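You operate a simulated robot arm through the tools that you are given. There is no shell and no other tool.

You are at the controls of a simulated robot arm. One attempt, no reset.

## Task
Switch the fan off and wipe the lint off its base.
Fine: wait till the fan stands still, then turn its head straight; use the green pad and put it back. What is to be rubbed or washed off counts as gone when no trace of it is left.

The check looks at the end state, three seconds after you hand in, the way a careful person would. Anything else that was tipped, shoved, dropped, spilled or broken makes it a failure.

## Robot
A 6-joint arm with a four-finger gripper, fixed in place. Base frame: the origin is on the floor under the middle of its stand, x ahead of it, y to its left, z up; the work surface is at about z = 78. Units: cm, degrees, N and s.
With the tool pointing down near the work surface it reaches from about 10 to 60 cm from the base axis. Its first joint turns from -166.0 to 166.0 degrees. Payload 3.43 kg.
The tool frame sits at the grasp point between the pads (the TCP): z along the fingers, y along the line on which they close. The tips reach 3 cm beyond it. The gripper opens to 12 cm; its body begins 8.5 cm behind the TCP.
Orientation is that of the tool frame in the base frame, as a unit quaternion [x, y, z, w]. With the fingers straight down and closing along the base's y, the tool's x points along the base's -x, its y along +y and its z along -z.

## Interface
- The arm moves only by the tool apply_moves. Its arguments are lists of equal length, an entry for each row: "jaw": the gripper command, from -1 (shut) to 1 (fully open), values between in proportion; "translation": the shift along the tool's x, y, z in units of 250 mm (1.0 is 250 mm), a list of three; "rot": the turn, a rotation vector about the tool's x, y, z in units of 180 degrees (1.0 is 180 degrees), a list of three. In form: {"jaw": [jaw, ...], "translation": [[x, y, z], ...], "rot": [[rx, ry, rz], ...]}. A call has 1 to 20 rows; each row is the pose to reach, as a shift and turn from the pose commanded when the call began, along the tool's axes at that moment. A call with a number of a shift or a turn outside -1 to 1 is refused whole. Each row takes 0.2 s and may step no farther than 5 cm and 8.6 degrees from the row before; otherwise, or with a gripper value out of range, the whole call is refused. A pose out of reach is approached as far as the arm can. The call stops where the force on the tool passes 50 N (or 10 N more than at its start, if that is more) or the arm is blocked; 0.2 s more then pass. Each finger travels about 4 cm/s and halts on what it meets, pressing with about 31 N; the grip force reading is that of the motor and also rises with nothing between the fingers. The clock runs only during rows and for 0.2 s after the last one: add rows that repeat a pose to give the fingers time. It gives the time, the measured TCP pose, the force on the tool (base axes), the opening and the grip force at its end, in the units of the frame above (readings bear some noise), with the torque about the TCP (base axes, N m) and any sound that the robot's microphone picked up.
- Cameras (640 x 400 px; columns grow to the right, rows downward): "scene" is fixed at [22.11, 65.01, 156.49]; the picture's right is [-0.89, -0.46, 0.00], its down [-0.23, 0.45, -0.86] and it looks along [0.40, -0.77, -0.50] (base axes); focal length 228 px, centre (320, 200). "wrist" rides on the gripper at [7.1, -1.7, -12.1] in the tool frame; the picture's right is [0.23, 0.97, 0.00], its down [-0.81, 0.19, -0.55] and it looks along [-0.54, 0.13, 0.83] (tool axes); focal length 275 px, centre (320, 200). There is no depth. A picture from a camera that has moved, and an enlarged one, comes with that camera's place and axes in the base frame and with its lens.
- snapshot(camera): a new picture of that camera. It takes no simulated time.
- raise_lower(by): moves the trunk up (or, below 0, down) by that many cm; the arm rides with it, the base frame stays. It gives what a move gives, with no picture.
- close_up(camera, box): a new picture of the part [left, top, right, bottom] of that camera's present view, enlarged. It takes no simulated time.
- finish_job(): hands the job in; it is judged then, once.

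Places have to be worked out from the pictures, the camera data and where the tool is seen. Open the gripper and draw the arm clear of the work before you hand the job in, unless the task says otherwise.

The tools are called as name(argument=value, ...) on one line, values as JSON. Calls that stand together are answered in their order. apply_moves: Moves the arm, as the interface text tells. Its arguments: {"type":"object","properties":{"jaw":{"type":"array","items":{"type":"number"}},"translation":{"type":"array","items":{"type":"array","items":{"type":"number"}}},"rot":{"type":"array","items":{"type":"array","items":{"type":"number"}}}},"required":["jaw","translation","rot"]} The other tools are called the same way: raise_lower (by) moves the trunk up or down; snapshot (camera) takes a picture; close_up (camera, box) takes an enlarged picture of a part of a camera's view; finish_job () hands the job in.

At the start:

```text
time_s: 0.0
eef_pos: [38.28, 29.5, 144.69]
tcp_rot: [-0.001, 1.0, 0.0, 0.0]
force: [-0.3, -0.5, -0.4]
torque: [0.0, -0.01, 0.03]
gripper_width: 11.99
grasp_force: 0.0
trunk travel left (down, up): [-35.0, 9.0]
```

scene: 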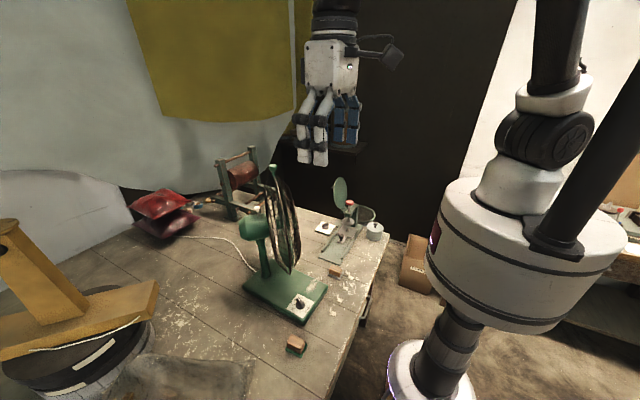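
wrist: 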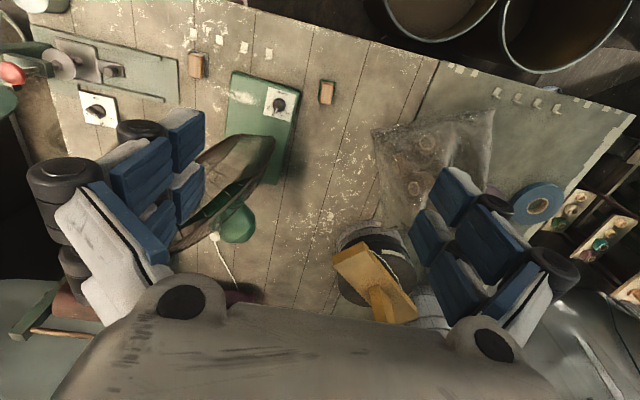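

I'll begin by looking closely at the fan, its knob and the two small pads before moving anything.

close_up(camera="scene", box=[220, 150, 400, 262])

close_up(camera="scene", box=[220, 250, 380, 360])

close_up(camera="wrist", box=[170, 30, 350, 142])

close_up(camera="wrist", box=[150, 100, 350, 300])

```text
3.56 times, centred on (310, 206) of scene
camera zoom: at [22.11, 65.01, 156.49], right [-0.89, -0.46, 0.0], down [-0.23, 0.45, -0.86], along [0.4, -0.77, -0.5], focal length 812 px, centre (356, 179)
```

zoom: 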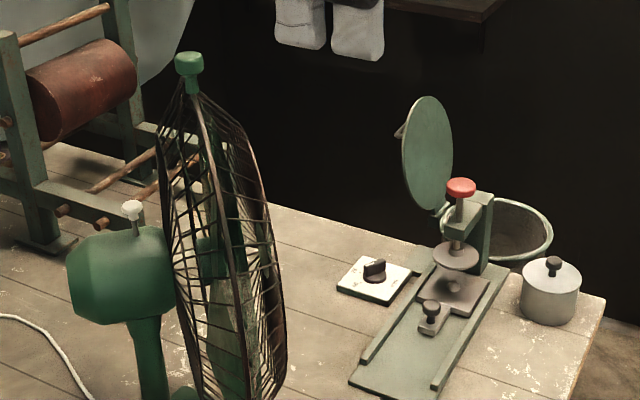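

```text
3.64 times, centred on (300, 305) of scene
camera zoom: at [22.11, 65.01, 156.49], right [-0.89, -0.46, 0.0], down [-0.23, 0.45, -0.86], along [0.4, -0.77, -0.5], focal length 831 px, centre (393, -182)
```

zoom: 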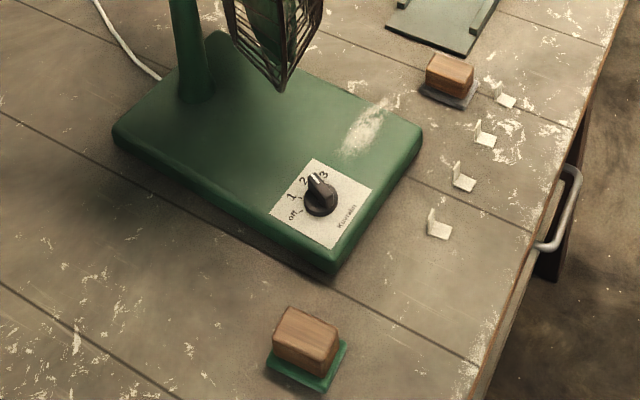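

```text
3.56 times, centred on (260, 86) of wrist
camera zoom: at [31.04, 27.74, 156.69], right [-0.23, 0.97, 0.0], down [0.81, 0.19, 0.55], along [0.54, 0.13, -0.83], focal length 979 px, centre (533, 605)
```

zoom: 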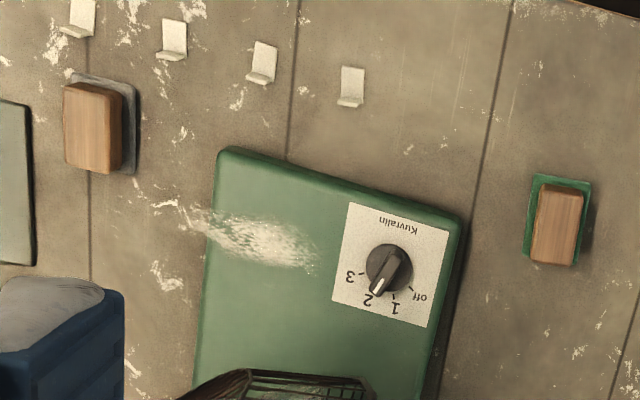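

```text
2.00 times, centred on (250, 200) of wrist
camera zoom: at [31.04, 27.74, 156.69], right [-0.23, 0.97, 0.0], down [0.81, 0.19, 0.55], along [0.54, 0.13, -0.83], focal length 551 px, centre (460, 200)
```

zoom: 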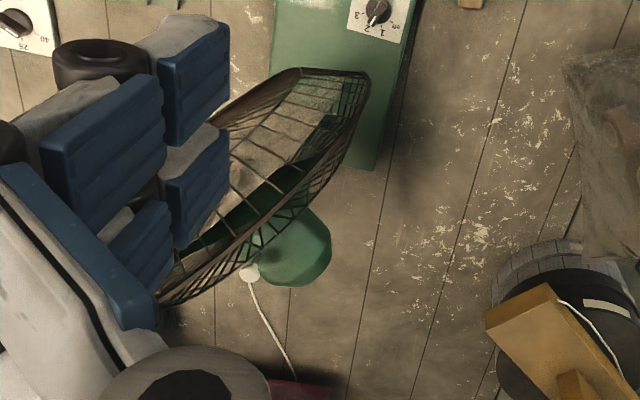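

The fan's pointer is at 2 (off lies counter‑clockwise from above), lint lies on the far‑right part of the base, and the green pad is near (47, 33). I'll shift the arm back and right a little, which lets me see whether the head oscillates and gives a second view.

apply_moves(jaw=[1, 1, 1, 1], translation=[[0.12, -0.12, 0], [0.24, -0.24, 0], [0.36, -0.36, 0], [0.4, -0.4, 0]], rot=[[0, 0, 0], [0, 0, 0], [0, 0, 0], [0, 0, 0]])

snapshot(camera="wrist")

snapshot(camera="scene")

```text
time_s: 1.0
eef_pos: [28.27, 19.63, 144.85]
tcp_rot: [0.0, 1.0, 0.0, 0.001]
force: [0.2, 1.3, -1.0]
torque: [-0.07, 0.04, 0.0]
gripper_width: 12.0
grasp_force: 0.0
trunk travel left (down, up): [-35.0, 9.0]
```

```text
taken
camera wrist: at [20.95, 17.81, 156.82], right [-0.23, 0.97, 0.0], down [0.81, 0.19, 0.55], along [0.54, 0.13, -0.83], focal length 275 px, centre (320, 200)
```

wrist: 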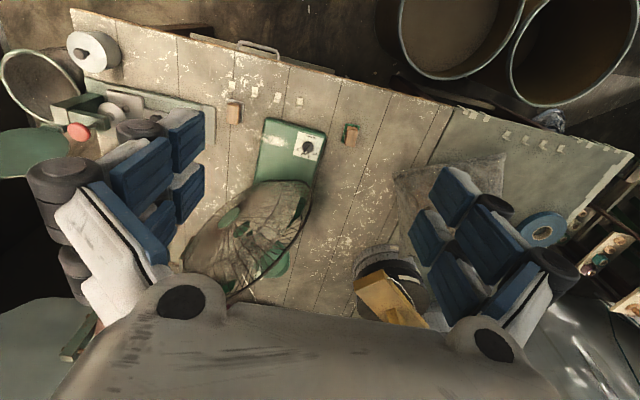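

```text
taken
```

scene: 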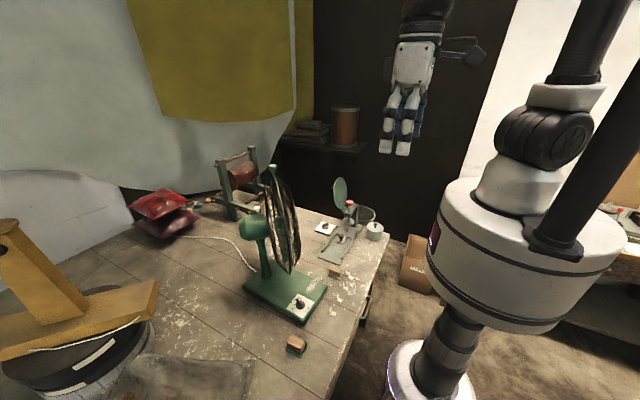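

close_up(camera="wrist", box=[170, 100, 370, 310])

close_up(camera="scene", box=[220, 150, 400, 262])

close_up(camera="scene", box=[220, 230, 380, 330])

```text
1.90 times, centred on (270, 205) of wrist
camera zoom: at [20.95, 17.81, 156.82], right [-0.23, 0.97, 0.0], down [0.81, 0.19, 0.55], along [0.54, 0.13, -0.83], focal length 524 px, centre (415, 190)
```

zoom: 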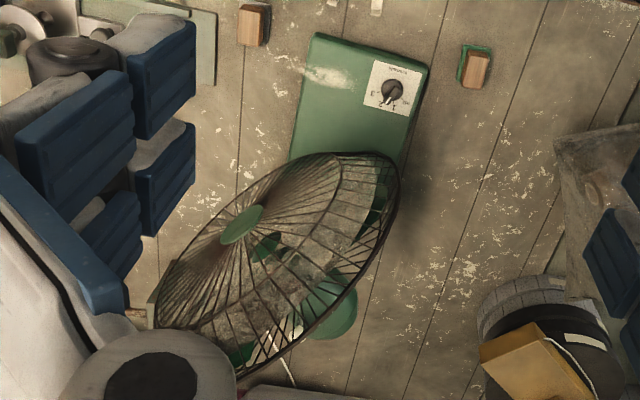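

```text
3.56 times, centred on (310, 206) of scene
camera zoom: at [22.11, 65.01, 156.49], right [-0.89, -0.46, 0.0], down [-0.23, 0.45, -0.86], along [0.4, -0.77, -0.5], focal length 812 px, centre (356, 179)
```

zoom: 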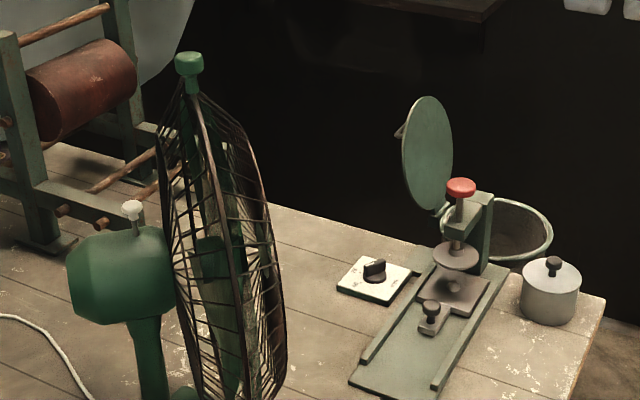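

```text
4.00 times, centred on (300, 280) of scene
camera zoom: at [22.11, 65.01, 156.49], right [-0.89, -0.46, 0.0], down [-0.23, 0.45, -0.86], along [0.4, -0.77, -0.5], focal length 914 px, centre (400, -120)
```

zoom: 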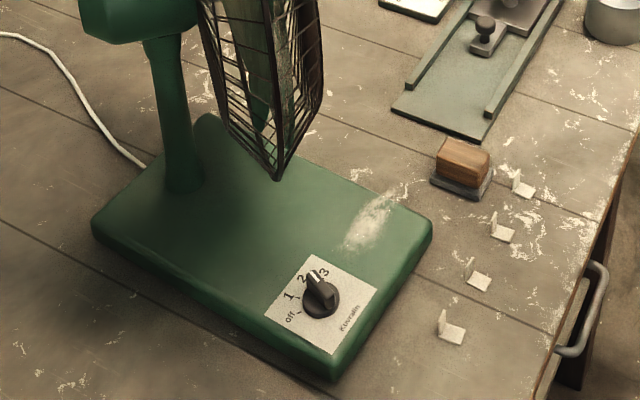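

The head isn't oscillating; it stands about 45° turned toward −y, with its rim hanging over the knob (near (54, 24, 106)), so I must reach the knob with a tilted tool from the robot's side. I'll first yaw the tool −35° and descend to about (42, 29, 125).

apply_moves(jaw=[1, 1, 1, 1, 1, 1, 1], translation=[[-0.0915, 0.0625, 0.1323], [-0.183, 0.125, 0.2647], [-0.2745, 0.1875, 0.397], [-0.366, 0.25, 0.5293], [-0.4575, 0.3125, 0.6617], [-0.549, 0.375, 0.794], [-0.549, 0.375, 0.794]], rot=[[0, 0, 0.0324], [0, 0, 0.0648], [0, 0, 0.0972], [0, 0, 0.1296], [0, 0, 0.162], [0, 0, 0.1944], [0, 0, 0.1944]])

```text
time_s: 2.6
eef_pos: [41.79, 28.7, 124.89]
tcp_rot: [0.302, 0.953, 0.001, 0.001]
force: [0.3, 0.1, 0.6]
torque: [0.01, -0.01, 0.02]
gripper_width: 12.0
grasp_force: 0.1
trunk travel left (down, up): [-35.0, 9.0]
```

Orientation is as intended (closing direction azimuth ≈55°). Now tilt 30° (fingers leaning forward) and descend to about (46, 26.5, 103) to look at the knob.

apply_moves(jaw=[1, 1, 1, 1, 1, 1], translation=[[-0.0376, 0.005, 0.176], [-0.0752, 0.01, 0.352], [-0.1128, 0.015, 0.528], [-0.1504, 0.02, 0.704], [-0.188, 0.025, 0.88], [-0.188, 0.025, 0.88]], rot=[[0, -0.0333, 0], [0, -0.0667, 0], [0, -0.1, 0], [0, -0.1333, 0], [0, -0.1667, 0], [0, -0.1667, 0]])

snapshot(camera="wrist")

snapshot(camera="scene")

```text
time_s: 4.0
eef_pos: [45.86, 26.69, 102.84]
tcp_rot: [0.29, 0.921, -0.077, 0.247]
force: [-0.6, -0.4, 0.5]
torque: [0.02, -0.05, -0.02]
gripper_width: 12.0
grasp_force: 0.1
trunk travel left (down, up): [-35.0, 9.0]
```

```text
taken
camera wrist: at [34.88, 32.28, 109.59], right [0.39, 0.91, -0.11], down [0.46, -0.09, 0.88], along [0.8, -0.4, -0.45], focal length 275 px, centre (320, 200)
```

wrist: 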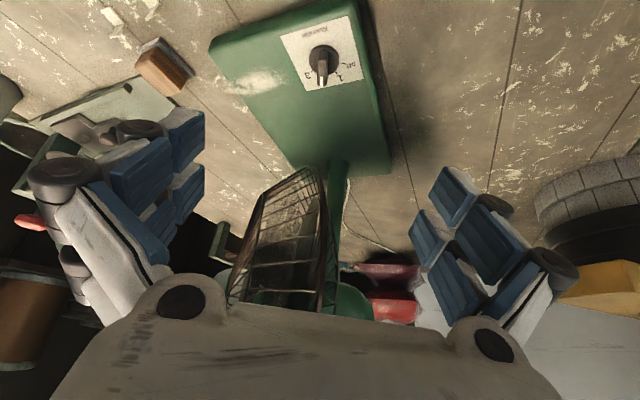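

```text
taken
```

scene: 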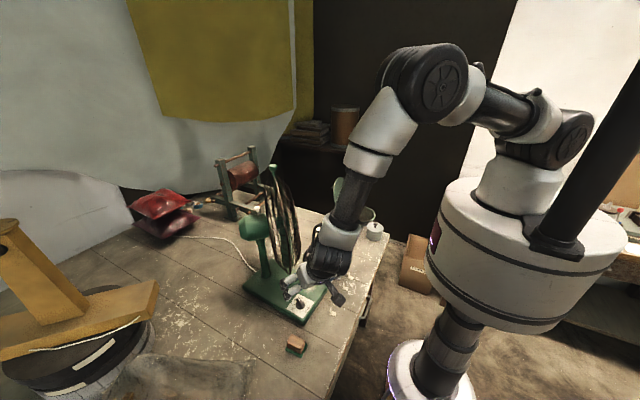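

The tool is tilted and clear of the rim. I'll enlarge the knob and the fingers to measure them.

close_up(camera="wrist", box=[200, 0, 400, 125])

close_up(camera="scene", box=[240, 220, 400, 320])

close_up(camera="wrist", box=[200, 140, 400, 330])

```text
3.20 times, centred on (300, 62) of wrist
camera zoom: at [34.88, 32.28, 109.59], right [0.39, 0.91, -0.11], down [0.46, -0.09, 0.88], along [0.8, -0.4, -0.45], focal length 881 px, centre (384, 640)
```

zoom: 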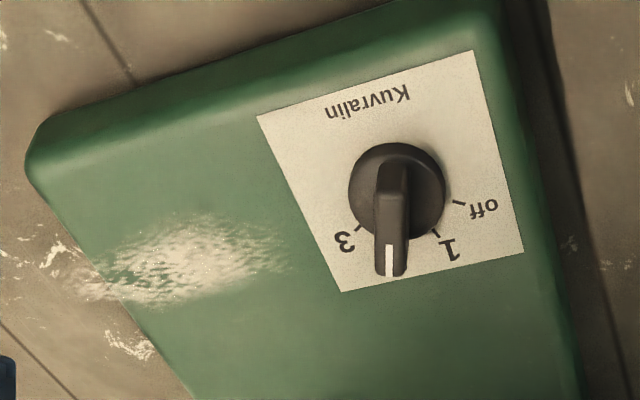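

```text
4.00 times, centred on (320, 270) of scene
camera zoom: at [22.11, 65.01, 156.49], right [-0.89, -0.46, 0.0], down [-0.23, 0.45, -0.86], along [0.4, -0.77, -0.5], focal length 914 px, centre (320, -80)
```

zoom: 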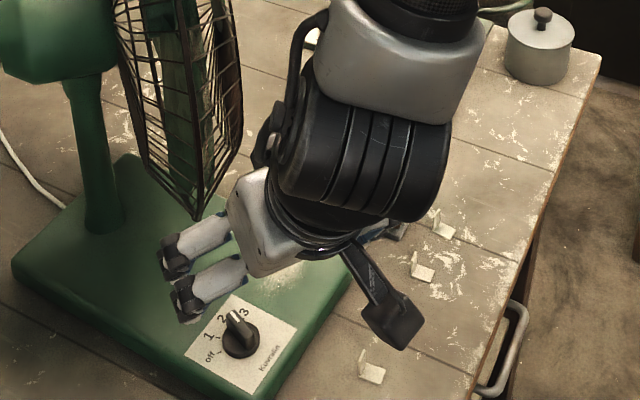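

```text
2.11 times, centred on (300, 235) of wrist
camera zoom: at [34.88, 32.28, 109.59], right [0.39, 0.91, -0.11], down [0.46, -0.09, 0.88], along [0.8, -0.4, -0.45], focal length 580 px, centre (362, 126)
```

zoom: 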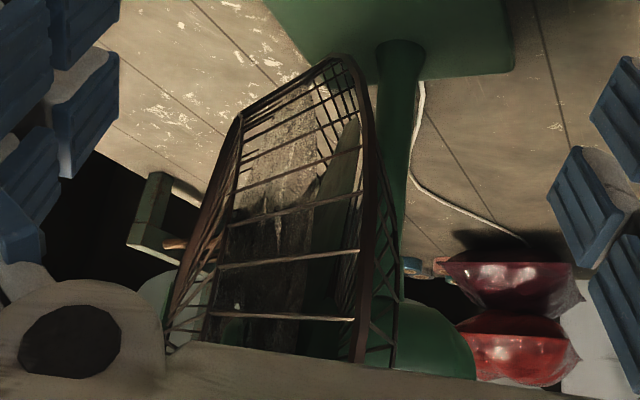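

The ridge pointer is about 4 cm long, top at z≈84, azimuth ≈ −22°, centred near (52.3, 21.9); the "off" tick lies ≈84° counter‑clockwise. I'll align the tool with the ridge (yaw +13°, tilt 25°), half-close, and hover about 7 cm away.

apply_moves(jaw=[0, 0, 0, 0, 0, 0], translation=[[0.0304, -0.0125, 0.19], [0.0608, -0.0249, 0.38], [0.0912, -0.0374, 0.57], [0.0912, -0.0374, 0.57], [0.0912, -0.0374, 0.57], [0.0912, -0.0374, 0.57]], rot=[[-0.0111, 0.0093, -0.0214], [-0.0222, 0.0186, -0.0428], [-0.0334, 0.0278, -0.0641], [-0.0334, 0.0278, -0.0641], [-0.0334, 0.0278, -0.0641], [-0.0334, 0.0278, -0.0641]])

snapshot(camera="wrist")

close_up(camera="scene", box=[240, 220, 400, 320])

```text
time_s: 5.4
eef_pos: [49.87, 23.19, 89.56]
tcp_rot: [0.186, 0.958, -0.041, 0.213]
force: [0.1, -0.4, -0.2]
torque: [0.01, 0.03, 0.04]
gripper_width: 6.02
grasp_force: 0.1
trunk travel left (down, up): [-35.0, 9.0]
```

```text
taken
camera wrist: at [38.49, 25.89, 97.41], right [0.17, 0.98, -0.1], down [0.54, -0.01, 0.84], along [0.83, -0.2, -0.53], focal length 275 px, centre (320, 200)
```

wrist: 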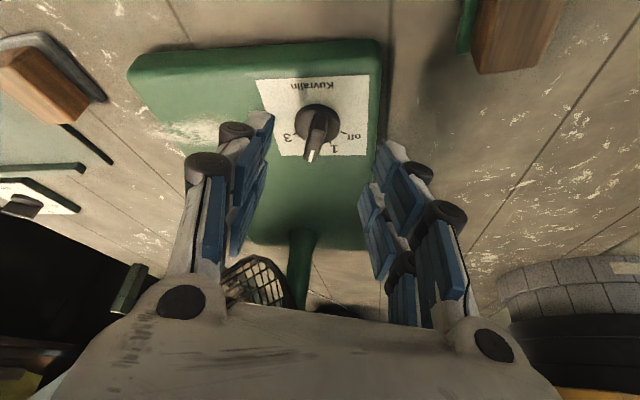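

```text
4.00 times, centred on (320, 270) of scene
camera zoom: at [22.11, 65.01, 156.49], right [-0.89, -0.46, 0.0], down [-0.23, 0.45, -0.86], along [0.4, -0.77, -0.5], focal length 914 px, centre (320, -80)
```

zoom: 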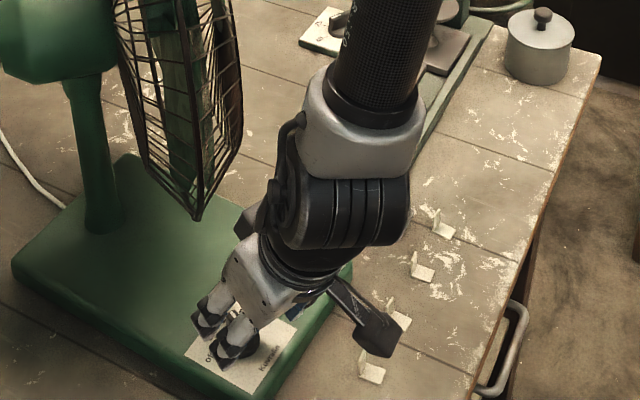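

The knob is in view between the fingers; I'll enlarge it to measure ridge direction and position from this closer view.

close_up(camera="wrist", box=[220, 60, 420, 185])

close_up(camera="wrist", box=[160, 90, 480, 290])

```text
3.20 times, centred on (320, 122) of wrist
camera zoom: at [38.49, 25.89, 97.41], right [0.17, 0.98, -0.1], down [0.54, -0.01, 0.84], along [0.83, -0.2, -0.53], focal length 881 px, centre (320, 448)
```

zoom: 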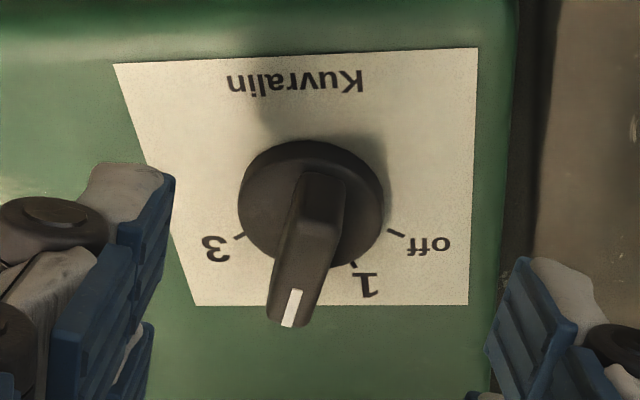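

```text
2.00 times, centred on (320, 190) of wrist
camera zoom: at [38.49, 25.89, 97.41], right [0.17, 0.98, -0.1], down [0.54, -0.01, 0.84], along [0.83, -0.2, -0.53], focal length 551 px, centre (320, 220)
```

zoom: 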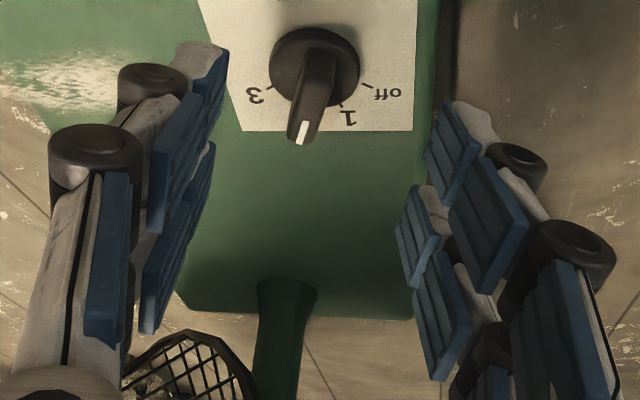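

Ridge centre ≈ (52.2, 21.8), top ≈ 84.2, aligned within ~2° of the tool. I'll close to ~4 cm and go down most of the way along the tool axis, then check centring.

apply_moves(jaw=[-0.33, -0.33, -0.33, -0.33], translation=[[0.003, -0.009, 0.06], [0.006, -0.017, 0.12], [0.006, -0.017, 0.12], [0.006, -0.017, 0.12]], rot=[[0, 0, 0], [0, 0, 0], [0, 0, 0], [0, 0, 0]])

snapshot(camera="wrist")

close_up(camera="wrist", box=[220, 80, 420, 205])

close_up(camera="scene", box=[260, 260, 340, 320])

```text
time_s: 6.4
eef_pos: [50.69, 22.21, 86.6]
tcp_rot: [0.187, 0.958, -0.042, 0.212]
force: [-0.7, -0.5, 0.6]
torque: [0.0, -0.01, -0.01]
gripper_width: 4.01
grasp_force: 0.1
trunk travel left (down, up): [-35.0, 9.0]
```

```text
taken
camera wrist: at [39.28, 24.93, 94.54], right [0.17, 0.98, -0.1], down [0.54, -0.01, 0.84], along [0.83, -0.2, -0.53], focal length 275 px, centre (320, 200)
```

wrist: 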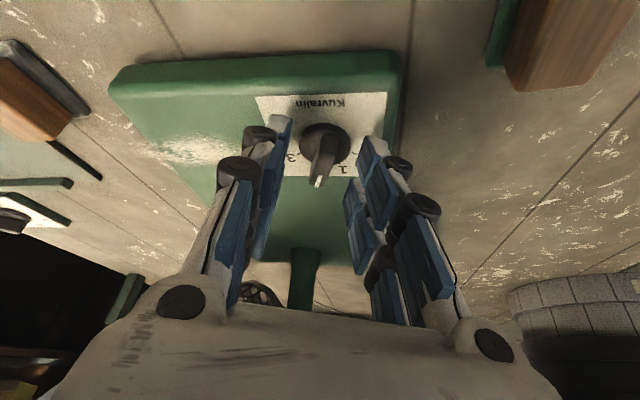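

```text
3.20 times, centred on (320, 142) of wrist
camera zoom: at [39.28, 24.93, 94.54], right [0.17, 0.98, -0.1], down [0.54, -0.01, 0.84], along [0.83, -0.2, -0.53], focal length 881 px, centre (320, 384)
```

zoom: 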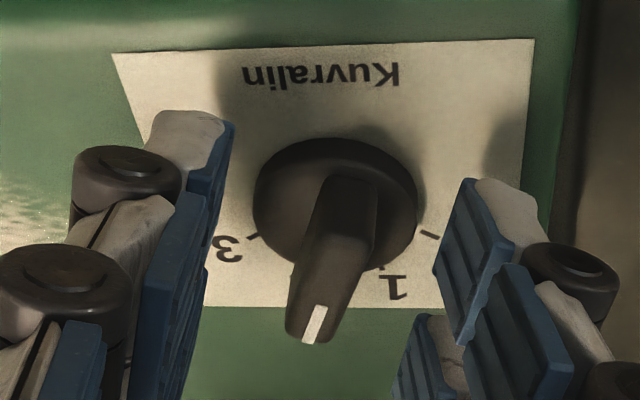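

```text
6.67 times, centred on (300, 290) of scene
camera zoom: at [22.11, 65.01, 156.49], right [-0.89, -0.46, 0.0], down [-0.23, 0.45, -0.86], along [0.4, -0.77, -0.5], focal length 1523 px, centre (453, -400)
```

zoom: 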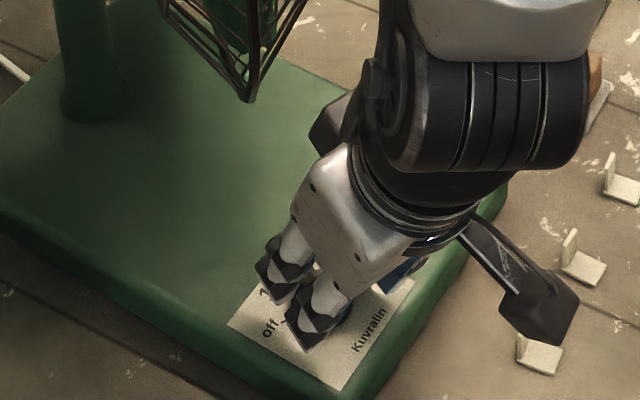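

Ridge centre comes out at about (52.3, 21.7), lateral offset only ~0.1 cm from the tool. I'll move in the last 1.2 cm and close to ~2 cm first to confirm centring.

apply_moves(jaw=[-0.33, -0.5, -0.67, -0.67], translation=[[-0.0055, 0.005, 0.048], [-0.0055, 0.005, 0.048], [-0.0055, 0.005, 0.048], [-0.0055, 0.005, 0.048]], rot=[[0, 0, 0], [0, 0, 0], [0, 0, 0], [0, 0, 0]])

close_up(camera="wrist", box=[220, 80, 420, 205])

close_up(camera="scene", box=[260, 260, 340, 320])

```text
time_s: 7.4
eef_pos: [51.25, 22.0, 85.56]
tcp_rot: [0.187, 0.958, -0.042, 0.213]
force: [0.9, 0.4, 0.6]
torque: [-0.01, 0.02, 0.02]
gripper_width: 1.97
grasp_force: 0.0
trunk travel left (down, up): [-35.0, 9.0]
```

```text
3.20 times, centred on (320, 142) of wrist
camera zoom: at [39.88, 24.76, 93.49], right [0.17, 0.98, -0.1], down [0.54, -0.01, 0.84], along [0.83, -0.2, -0.53], focal length 881 px, centre (320, 384)
```

zoom: 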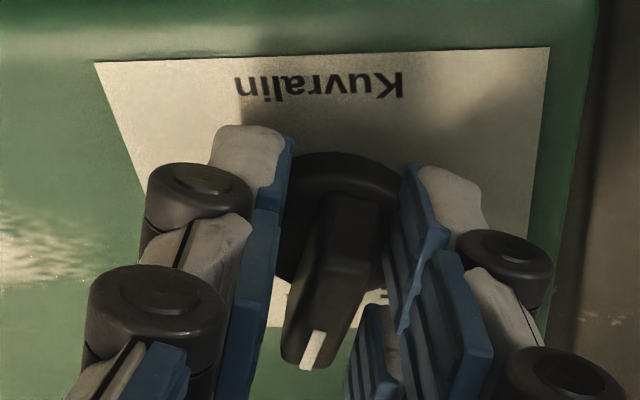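

```text
6.67 times, centred on (300, 290) of scene
camera zoom: at [22.11, 65.01, 156.49], right [-0.89, -0.46, 0.0], down [-0.23, 0.45, -0.86], along [0.4, -0.77, -0.5], focal length 1523 px, centre (453, -400)
```

zoom: 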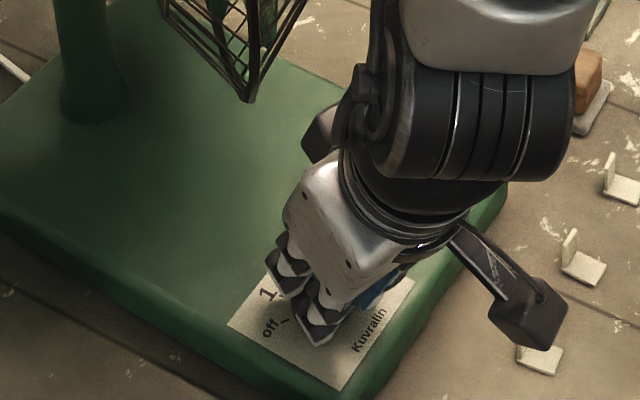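

The ridge sits between the finger pairs, about 0.13 cm toward tool +y. I'll correct that and close the grip on it.

apply_moves(jaw=[-0.67, -0.8, -0.9, -1, -1, -1], translation=[[0, 0.0052, 0], [0, 0.0052, 0], [0, 0.0052, 0], [0, 0.0052, 0], [0, 0.0052, 0], [0, 0.0052, 0]], rot=[[0, 0, 0], [0, 0, 0], [0, 0, 0], [0, 0, 0], [0, 0, 0], [0, 0, 0]])

close_up(camera="wrist", box=[220, 80, 420, 205])

```text
time_s: 8.8
eef_pos: [51.32, 22.12, 85.57]
tcp_rot: [0.187, 0.958, -0.042, 0.212]
force: [0.3, 0.4, 3.0]
torque: [0.03, 0.11, 0.0]
gripper_width: 1.12
grasp_force: 30.9
trunk travel left (down, up): [-35.0, 9.0]
```

```text
3.20 times, centred on (320, 142) of wrist
camera zoom: at [39.97, 24.91, 93.47], right [0.17, 0.98, -0.1], down [0.54, -0.01, 0.84], along [0.83, -0.2, -0.53], focal length 881 px, centre (320, 384)
```

zoom: 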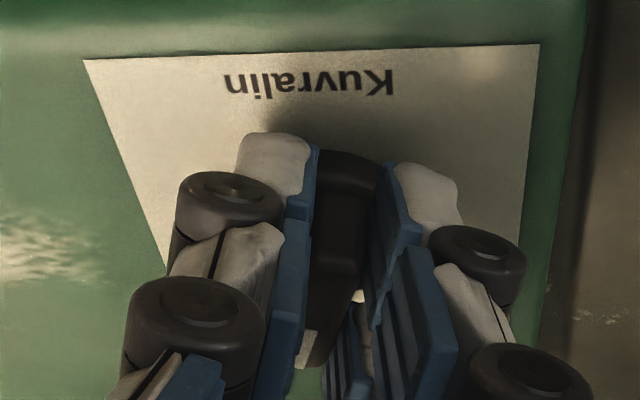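

Grip is on the ridge (1.12 cm, 31 N). I'll turn it counter‑clockwise about the knob's vertical axis, first by 42°, and check.

apply_moves(jaw=[-1, -1, -1, -1, -1, -1, -1], translation=[[-0.00026, -0.0046, 0.00012], [-0.00102, -0.0092, 0.0005], [-0.0023, -0.0136, 0.0011], [-0.004, -0.0178, 0.0019], [-0.0062, -0.0217, 0.0029], [-0.0088, -0.0254, 0.0041], [-0.0088, -0.0254, 0.0041]], rot=[[-0.01647, 0, -0.03523], [-0.03293, 0, -0.07045], [-0.0494, 0, -0.1057], [-0.06586, 0, -0.1409], [-0.0823, 0, -0.1761], [-0.0988, 0, -0.2114], [-0.0988, 0, -0.2114]])

close_up(camera="wrist", box=[220, 80, 420, 205])

close_up(camera="scene", box=[240, 220, 400, 320])

```text
time_s: 10.4
eef_pos: [51.22, 23.51, 85.59]
tcp_rot: [-0.166, 0.962, 0.028, 0.216]
force: [6.2, -4.6, 8.7]
torque: [0.26, -1.02, -0.12]
gripper_width: 1.09
grasp_force: 31.4
out of reach, approached as far as the arm can: row 6, 7
trunk travel left (down, up): [-35.0, 9.0]
```

```text
3.20 times, centred on (320, 142) of wrist
camera zoom: at [40.74, 18.26, 93.44], right [-0.52, 0.85, -0.12], down [0.4, 0.36, 0.84], along [0.76, 0.39, -0.53], focal length 881 px, centre (320, 384)
```

zoom: 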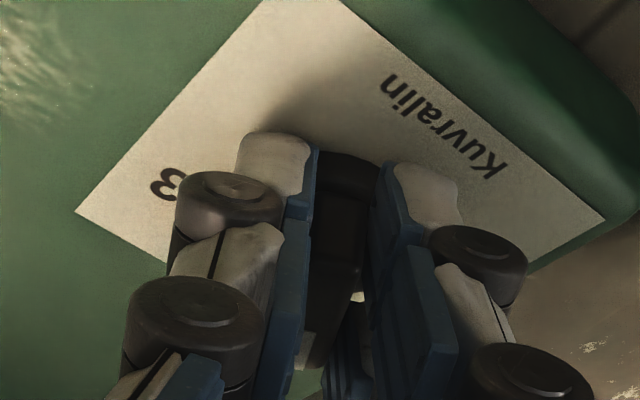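

```text
4.00 times, centred on (320, 270) of scene
camera zoom: at [22.11, 65.01, 156.49], right [-0.89, -0.46, 0.0], down [-0.23, 0.45, -0.86], along [0.4, -0.77, -0.5], focal length 914 px, centre (320, -80)
```

zoom: 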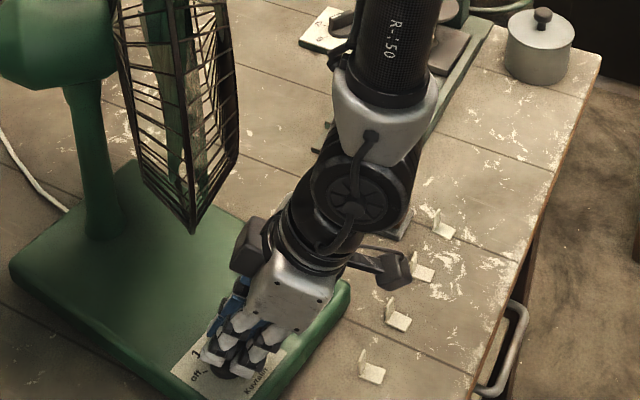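

The arm hit a reach/joint limit on the last rows: the TCP ended ~2 cm too far in +y, so the fan was probably dragged slightly. I'll back the turn off by 7° (a pose that was reachable) so the tool returns to the right place and carries the fan back with it.

apply_moves(jaw=[-1, -1, -1, -1], translation=[[0, 0.0015, 0], [0, 0.003, 0], [0, 0.0046, 0], [0, 0.0046, 0]], rot=[[0.0055, 0, 0.0117], [0.011, 0, 0.0235], [0.01647, 0, 0.03523], [0.01647, 0, 0.03523]])

snapshot(camera="scene")

close_up(camera="scene", box=[240, 220, 400, 320])

```text
time_s: 11.4
eef_pos: [51.13, 23.79, 85.57]
tcp_rot: [-0.11, 0.97, 0.023, 0.216]
force: [16.6, -2.5, 9.1]
torque: [0.01, -0.51, -0.09]
gripper_width: 1.1
grasp_force: 31.0
trunk travel left (down, up): [-35.0, 9.0]
```

```text
taken
```

scene: 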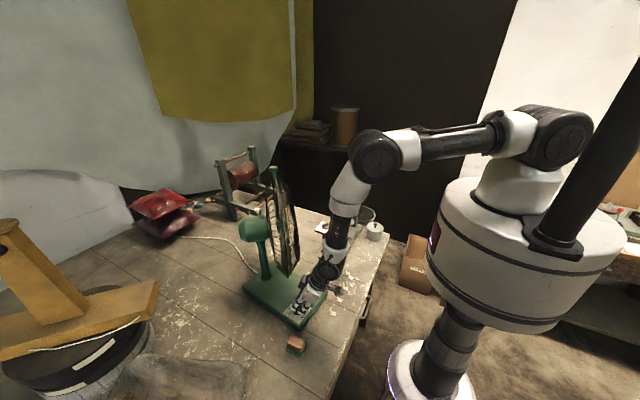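

```text
4.00 times, centred on (320, 270) of scene
camera zoom: at [22.11, 65.01, 156.49], right [-0.89, -0.46, 0.0], down [-0.23, 0.45, -0.86], along [0.4, -0.77, -0.5], focal length 914 px, centre (320, -80)
```

zoom: 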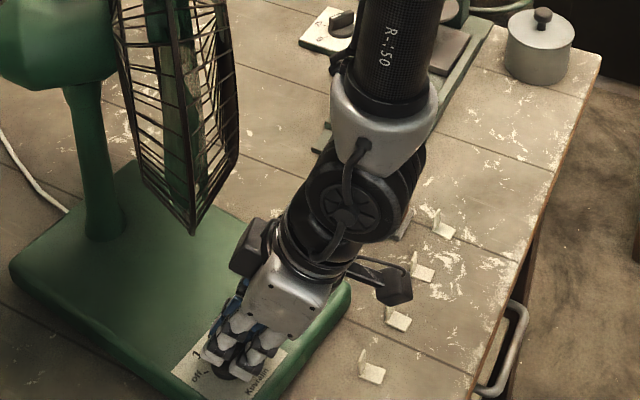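

The commanded pose was clipped, so the fan's front is now ≈2 cm too far in +y (rotated ≈3°). While still holding the ridge I'll slide it gently back by 2.2 cm.

apply_moves(jaw=[-1, -1, -1, -1, -1, -1, -1, -1, -1], translation=[[0.0016, -0.0111, -0.0008], [0.0032, -0.0222, -0.0015], [0.0049, -0.0333, -0.0023], [0.0065, -0.0444, -0.0031], [0.0081, -0.0554, -0.0038], [0.0098, -0.0665, -0.0046], [0.0114, -0.0776, -0.0053], [0.013, -0.0887, -0.0061], [0.013, -0.0887, -0.0061]], rot=[[0, 0, 0], [0, 0, 0], [0, 0, 0], [0, 0, 0], [0, 0, 0], [0, 0, 0], [0, 0, 0], [0, 0, 0], [0, 0, 0]])

close_up(camera="scene", box=[240, 220, 400, 320])

close_up(camera="wrist", box=[220, 80, 420, 205])

```text
time_s: 13.4
eef_pos: [51.03, 21.77, 85.62]
tcp_rot: [-0.111, 0.971, 0.017, 0.213]
force: [-22.7, 15.1, 24.2]
torque: [0.44, 0.49, 0.24]
gripper_width: 1.13
grasp_force: 31.3
out of reach, approached as far as the arm can: row 7, 8, 9
trunk travel left (down, up): [-35.0, 9.0]
```

```text
4.00 times, centred on (320, 270) of scene
camera zoom: at [22.11, 65.01, 156.49], right [-0.89, -0.46, 0.0], down [-0.23, 0.45, -0.86], along [0.4, -0.77, -0.5], focal length 914 px, centre (320, -80)
```

zoom: 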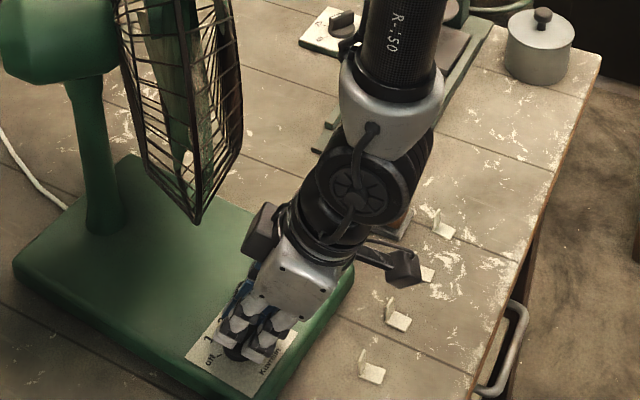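

```text
3.20 times, centred on (320, 142) of wrist
camera zoom: at [40.11, 17.59, 93.49], right [-0.42, 0.9, -0.11], down [0.45, 0.31, 0.84], along [0.79, 0.3, -0.53], focal length 881 px, centre (320, 384)
```

zoom: 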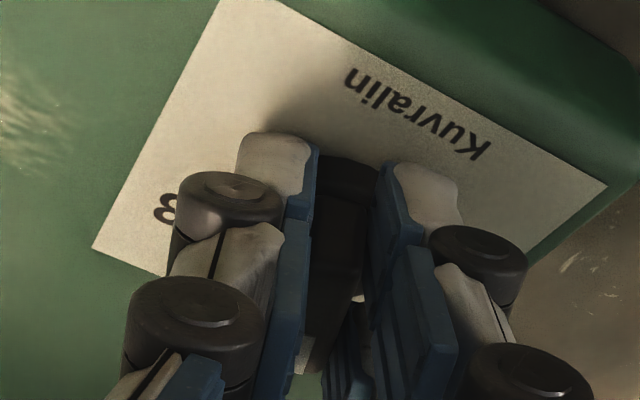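

The fan's back to within a few mm of its original place, but the arm is again at its limit here. I'll release the knob, back out along the tool axis and look at the knob position.

apply_moves(jaw=[-0.8, -0.6, -0.33, -0.33, -0.33], translation=[[0, 0, 0], [0, 0, 0], [0, 0, 0], [0, 0, 0], [0, 0, 0]], rot=[[0, 0, 0], [0, 0, 0], [0, 0, 0], [0, 0, 0], [0, 0, 0]])

apply_moves(jaw=[-0.33, -0.33, -0.33, 0], translation=[[0, 0, -0.08], [0, 0, -0.2], [0, 0, -0.32], [0, 0, -0.4]], rot=[[0, 0, 0], [0, 0, 0], [0, 0, 0], [0, 0, 0]])

snapshot(camera="wrist")

close_up(camera="scene", box=[240, 220, 400, 320])

```text
time_s: 14.6
eef_pos: [51.53, 21.78, 85.5]
tcp_rot: [-0.112, 0.97, 0.019, 0.214]
force: [0.5, -0.2, -0.4]
torque: [0.03, -0.02, 0.01]
gripper_width: 4.03
grasp_force: 0.1
trunk travel left (down, up): [-35.0, 9.0]
```

```text
time_s: 15.6
eef_pos: [49.69, 22.39, 92.79]
tcp_rot: [-0.111, 0.971, 0.013, 0.213]
force: [0.3, -0.4, -0.5]
torque: [-0.01, -0.01, -0.02]
gripper_width: 6.04
grasp_force: 0.0
out of reach, approached as far as the arm can: row 1, 2, 3, 4
trunk travel left (down, up): [-35.0, 9.0]
```

```text
taken
camera wrist: at [38.7, 18.26, 100.85], right [-0.42, 0.9, -0.12], down [0.45, 0.32, 0.84], along [0.79, 0.3, -0.54], focal length 275 px, centre (320, 200)
```

wrist: 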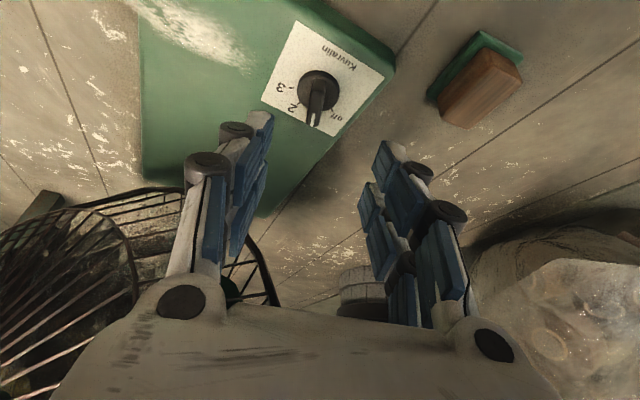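

```text
4.00 times, centred on (320, 270) of scene
camera zoom: at [22.11, 65.01, 156.49], right [-0.89, -0.46, 0.0], down [-0.23, 0.45, -0.86], along [0.4, -0.77, -0.5], focal length 914 px, centre (320, -80)
```

zoom: 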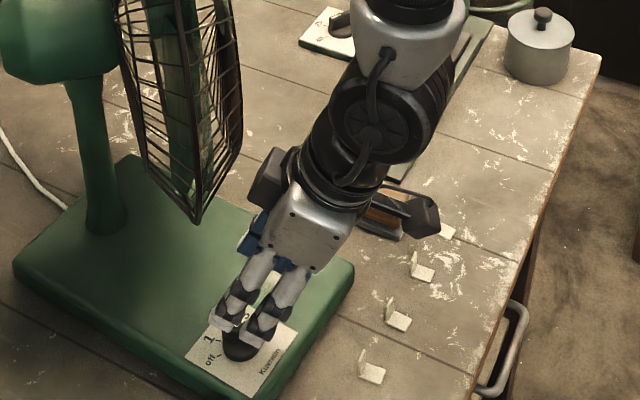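

The arm reports limits when the tool leans straight back toward the base. Let me first see where the knob pointer is now.

close_up(camera="wrist", box=[220, 10, 420, 135])

snapshot(camera="scene")

```text
3.20 times, centred on (320, 72) of wrist
camera zoom: at [38.7, 18.26, 100.85], right [-0.42, 0.9, -0.12], down [0.45, 0.32, 0.84], along [0.79, 0.3, -0.54], focal length 881 px, centre (320, 608)
```

zoom: 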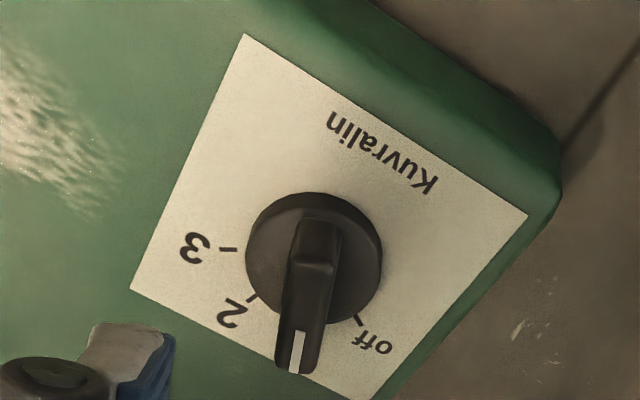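

```text
taken
```

scene: 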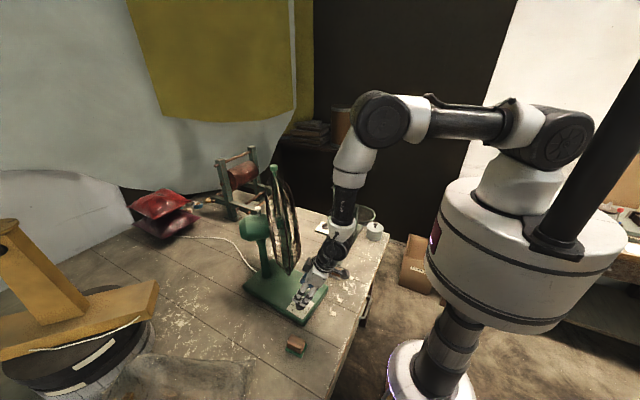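

The pointer is now at "1"; about 42° more is needed. My guess is that the wrist pitch joint is at its limit because the forearm stands near vertical; lowering the trunk would change that. First I raise the arm and yaw back to the earlier, comfortable orientation.

apply_moves(jaw=[0, 0, 0, 0, 0, 0], translation=[[-0.02, 0.0132, -0.118], [-0.0472, 0.0264, -0.236], [-0.0708, 0.0396, -0.354], [-0.0944, 0.0528, -0.472], [-0.118, 0.066, -0.59], [-0.118, 0.066, -0.59]], rot=[[0.0165, 0, 0.0352], [0.0329, 0, 0.0704], [0.0494, 0, 0.1057], [0.0658, 0, 0.1409], [0.0823, 0, 0.1761], [0.0823, 0, 0.1761]])

```text
time_s: 17.0
eef_pos: [45.94, 23.13, 107.35]
tcp_rot: [0.187, 0.958, -0.042, 0.213]
force: [-0.7, 0.2, 0.0]
torque: [-0.03, 0.02, 0.01]
gripper_width: 6.0
grasp_force: 0.0
trunk travel left (down, up): [-35.0, 9.0]
```

Back in a comfortable pose; raising further to z≈125 before lowering the trunk.

apply_moves(jaw=[0, 0, 0, 0, 0], translation=[[-0.039, -0.005, -0.177], [-0.078, -0.011, -0.355], [-0.116, -0.016, -0.532], [-0.155, -0.021, -0.709], [-0.155, -0.021, -0.709]], rot=[[0, 0, 0], [0, 0, 0], [0, 0, 0], [0, 0, 0], [0, 0, 0]])

raise_lower(by=-15)

snapshot(camera="scene")

```text
time_s: 18.2
eef_pos: [42.15, 24.12, 125.22]
tcp_rot: [0.186, 0.959, -0.042, 0.211]
force: [-0.8, -0.4, 0.1]
torque: [-0.03, 0.0, -0.06]
gripper_width: 5.98
grasp_force: 0.1
trunk travel left (down, up): [-35.0, 9.0]
```

```text
time_s: 19.9
eef_pos: [42.09, 24.24, 110.21]
tcp_rot: [0.186, 0.958, -0.041, 0.213]
force: [0.7, 0.0, -0.2]
torque: [-0.02, 0.02, -0.01]
gripper_width: 5.99
grasp_force: 0.1
trunk travel left (down, up): [-20.0, 24.0]
```

```text
taken
```

scene: 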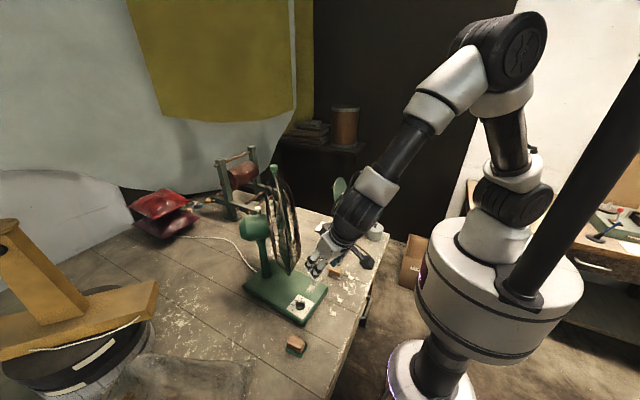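

With the trunk 15 cm lower the forearm now slants outward. I'll go to the hover above the knob with the tool aligned to the pointer's new direction (body leaning straight back, yaw +42°) and see if it is reachable.

apply_moves(jaw=[0, 0, 0, 0, 0, 0, 0], translation=[[0.0086, -0.0051, 0.14], [0.0172, -0.0101, 0.28], [0.0258, -0.0152, 0.42], [0.0344, -0.0203, 0.56], [0.043, -0.0253, 0.7], [0.0516, -0.0304, 0.84], [0.0516, -0.0304, 0.84]], rot=[[-0.01647, 0, -0.03523], [-0.03293, 0, -0.07045], [-0.0494, 0, -0.1057], [-0.06586, 0, -0.1409], [-0.0823, 0, -0.1761], [-0.0988, 0, -0.2114], [-0.0988, 0, -0.2114]])

snapshot(camera="wrist")

close_up(camera="wrist", box=[220, 40, 420, 165])

close_up(camera="scene", box=[240, 220, 400, 320])

```text
time_s: 21.6
eef_pos: [48.47, 22.39, 90.8]
tcp_rot: [-0.166, 0.962, 0.03, 0.213]
force: [-0.1, -0.6, 0.0]
torque: [0.03, 0.04, 0.0]
gripper_width: 5.99
grasp_force: 0.0
out of reach, approached as far as the arm can: row 6, 7
trunk travel left (down, up): [-20.0, 24.0]
```

```text
taken
camera wrist: at [38.02, 17.03, 98.79], right [-0.52, 0.85, -0.11], down [0.41, 0.36, 0.84], along [0.75, 0.39, -0.53], focal length 275 px, centre (320, 200)
```

wrist: 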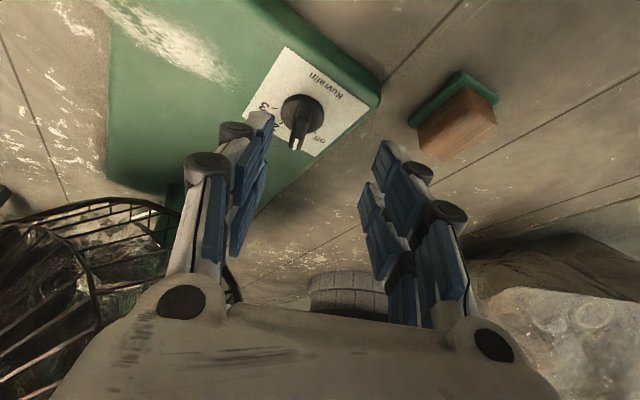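

```text
3.20 times, centred on (320, 102) of wrist
camera zoom: at [38.02, 17.03, 98.79], right [-0.52, 0.85, -0.11], down [0.41, 0.36, 0.84], along [0.75, 0.39, -0.53], focal length 881 px, centre (320, 512)
```

zoom: 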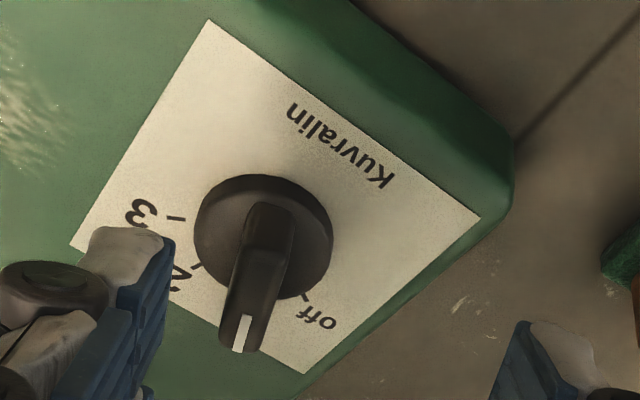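

```text
4.00 times, centred on (320, 270) of scene
camera zoom: at [22.11, 65.01, 156.49], right [-0.89, -0.46, 0.0], down [-0.23, 0.45, -0.86], along [0.4, -0.77, -0.5], focal length 914 px, centre (320, -80)
```

zoom: 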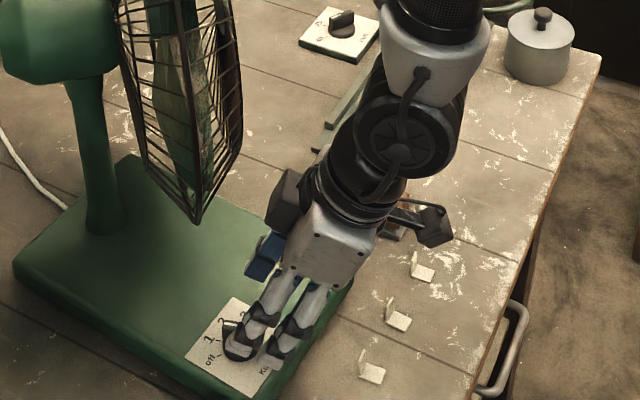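

Still limited at the same angle, so it's a wrist-roll limit: by tilting sideways earlier I wound the forearm roll far around. I'll unwind (yaw back, rise), then re-tilt straight within the arm's plane so the wrist bends the other way.

apply_moves(jaw=[0, 0, 0, 0, 0, 0, 0], translation=[[-0.02, 0.023, -0.133], [-0.043, 0.047, -0.265], [-0.065, 0.071, -0.398], [-0.087, 0.095, -0.531], [-0.108, 0.119, -0.663], [-0.13, 0.143, -0.796], [-0.13, 0.143, -0.796]], rot=[[0.0163, 0.0005, 0.0352], [0.0327, 0.001, 0.0705], [0.049, 0.0015, 0.1057], [0.0653, 0.002, 0.1409], [0.0817, 0.0025, 0.1762], [0.098, 0.003, 0.2114], [0.098, 0.003, 0.2114]])

raise_lower(by=15)

```text
time_s: 23.1
eef_pos: [41.94, 23.72, 110.24]
tcp_rot: [0.186, 0.96, -0.041, 0.207]
force: [-0.6, 0.1, 0.4]
torque: [0.02, -0.01, -0.01]
gripper_width: 5.98
grasp_force: 0.0
trunk travel left (down, up): [-20.0, 24.0]
```

```text
time_s: 24.9
eef_pos: [41.97, 23.87, 125.31]
tcp_rot: [0.186, 0.96, -0.041, 0.208]
force: [-0.7, 0.1, 0.3]
torque: [-0.02, -0.02, -0.01]
gripper_width: 6.01
grasp_force: 0.1
trunk travel left (down, up): [-35.0, 9.0]
```

Now bringing the tool back to vertical (undoing the sideways tilt) high above the table.

apply_moves(jaw=[0, 0, 0, 0, 0], translation=[[0, 0, 0], [0, 0, 0], [0, 0, 0], [0, 0, 0], [0, 0, 0]], rot=[[0, 0.034, 0], [0, 0.068, 0], [0, 0.102, 0], [0, 0.1356, 0], [0, 0.1356, 0]])

snapshot(camera="scene")

```text
time_s: 26.1
eef_pos: [41.81, 23.9, 125.24]
tcp_rot: [0.19, 0.982, 0.0, 0.001]
force: [-0.6, 0.6, 0.0]
torque: [-0.01, 0.01, 0.01]
gripper_width: 5.99
grasp_force: 0.0
trunk travel left (down, up): [-35.0, 9.0]
```

```text
taken
```

scene: 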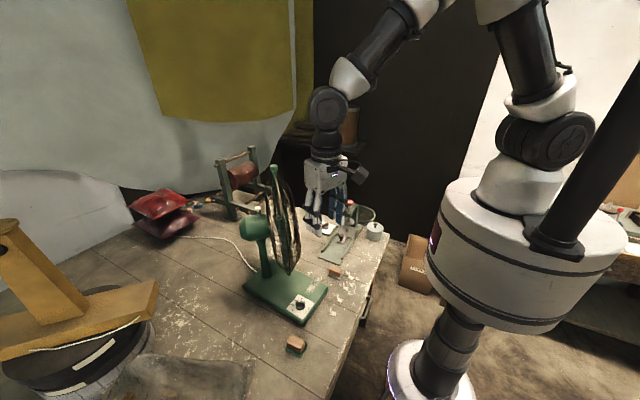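

The wrist is unwound (tool vertical, forearm slanting outward). Now yaw +45° so the tool's lean direction lies in the arm's plane toward the knob (azimuth ≈23°), moving to (42.3, 18.1, 120).

apply_moves(jaw=[0, 0, 0, 0, 0, 0, 0], translation=[[-0.0175, -0.0347, 0.0333], [-0.035, -0.0693, 0.0667], [-0.0525, -0.104, 0.1], [-0.07, -0.1387, 0.1333], [-0.0875, -0.1733, 0.1667], [-0.105, -0.208, 0.2], [-0.105, -0.208, 0.2]], rot=[[0, 0, -0.0418], [0, 0, -0.0837], [0, 0, -0.1255], [0, 0, -0.1673], [0, 0, -0.2092], [0, 0, -0.251], [0, 0, -0.251]])

```text
time_s: 27.7
eef_pos: [42.38, 18.16, 120.27]
tcp_rot: [-0.202, 0.979, -0.001, 0.0]
force: [0.2, -0.4, -0.4]
torque: [0.02, 0.04, -0.01]
gripper_width: 6.0
grasp_force: 0.0
trunk travel left (down, up): [-35.0, 9.0]
```

Tilt 25° forward within the arm plane.

apply_moves(jaw=[0, 0, 0, 0, 0], translation=[[0, 0, 0], [0, 0, 0], [0, 0, 0], [0, 0, 0], [0, 0, 0]], rot=[[0, -0.0347, 0], [0, -0.0694, 0], [0, -0.1042, 0], [0, -0.1389, 0], [0, -0.1389, 0]])

```text
time_s: 28.9
eef_pos: [42.34, 17.97, 120.35]
tcp_rot: [-0.198, 0.956, 0.044, 0.212]
force: [0.3, 0.6, 0.2]
torque: [0.02, -0.01, 0.0]
gripper_width: 6.01
grasp_force: 0.2
trunk travel left (down, up): [-35.0, 9.0]
```

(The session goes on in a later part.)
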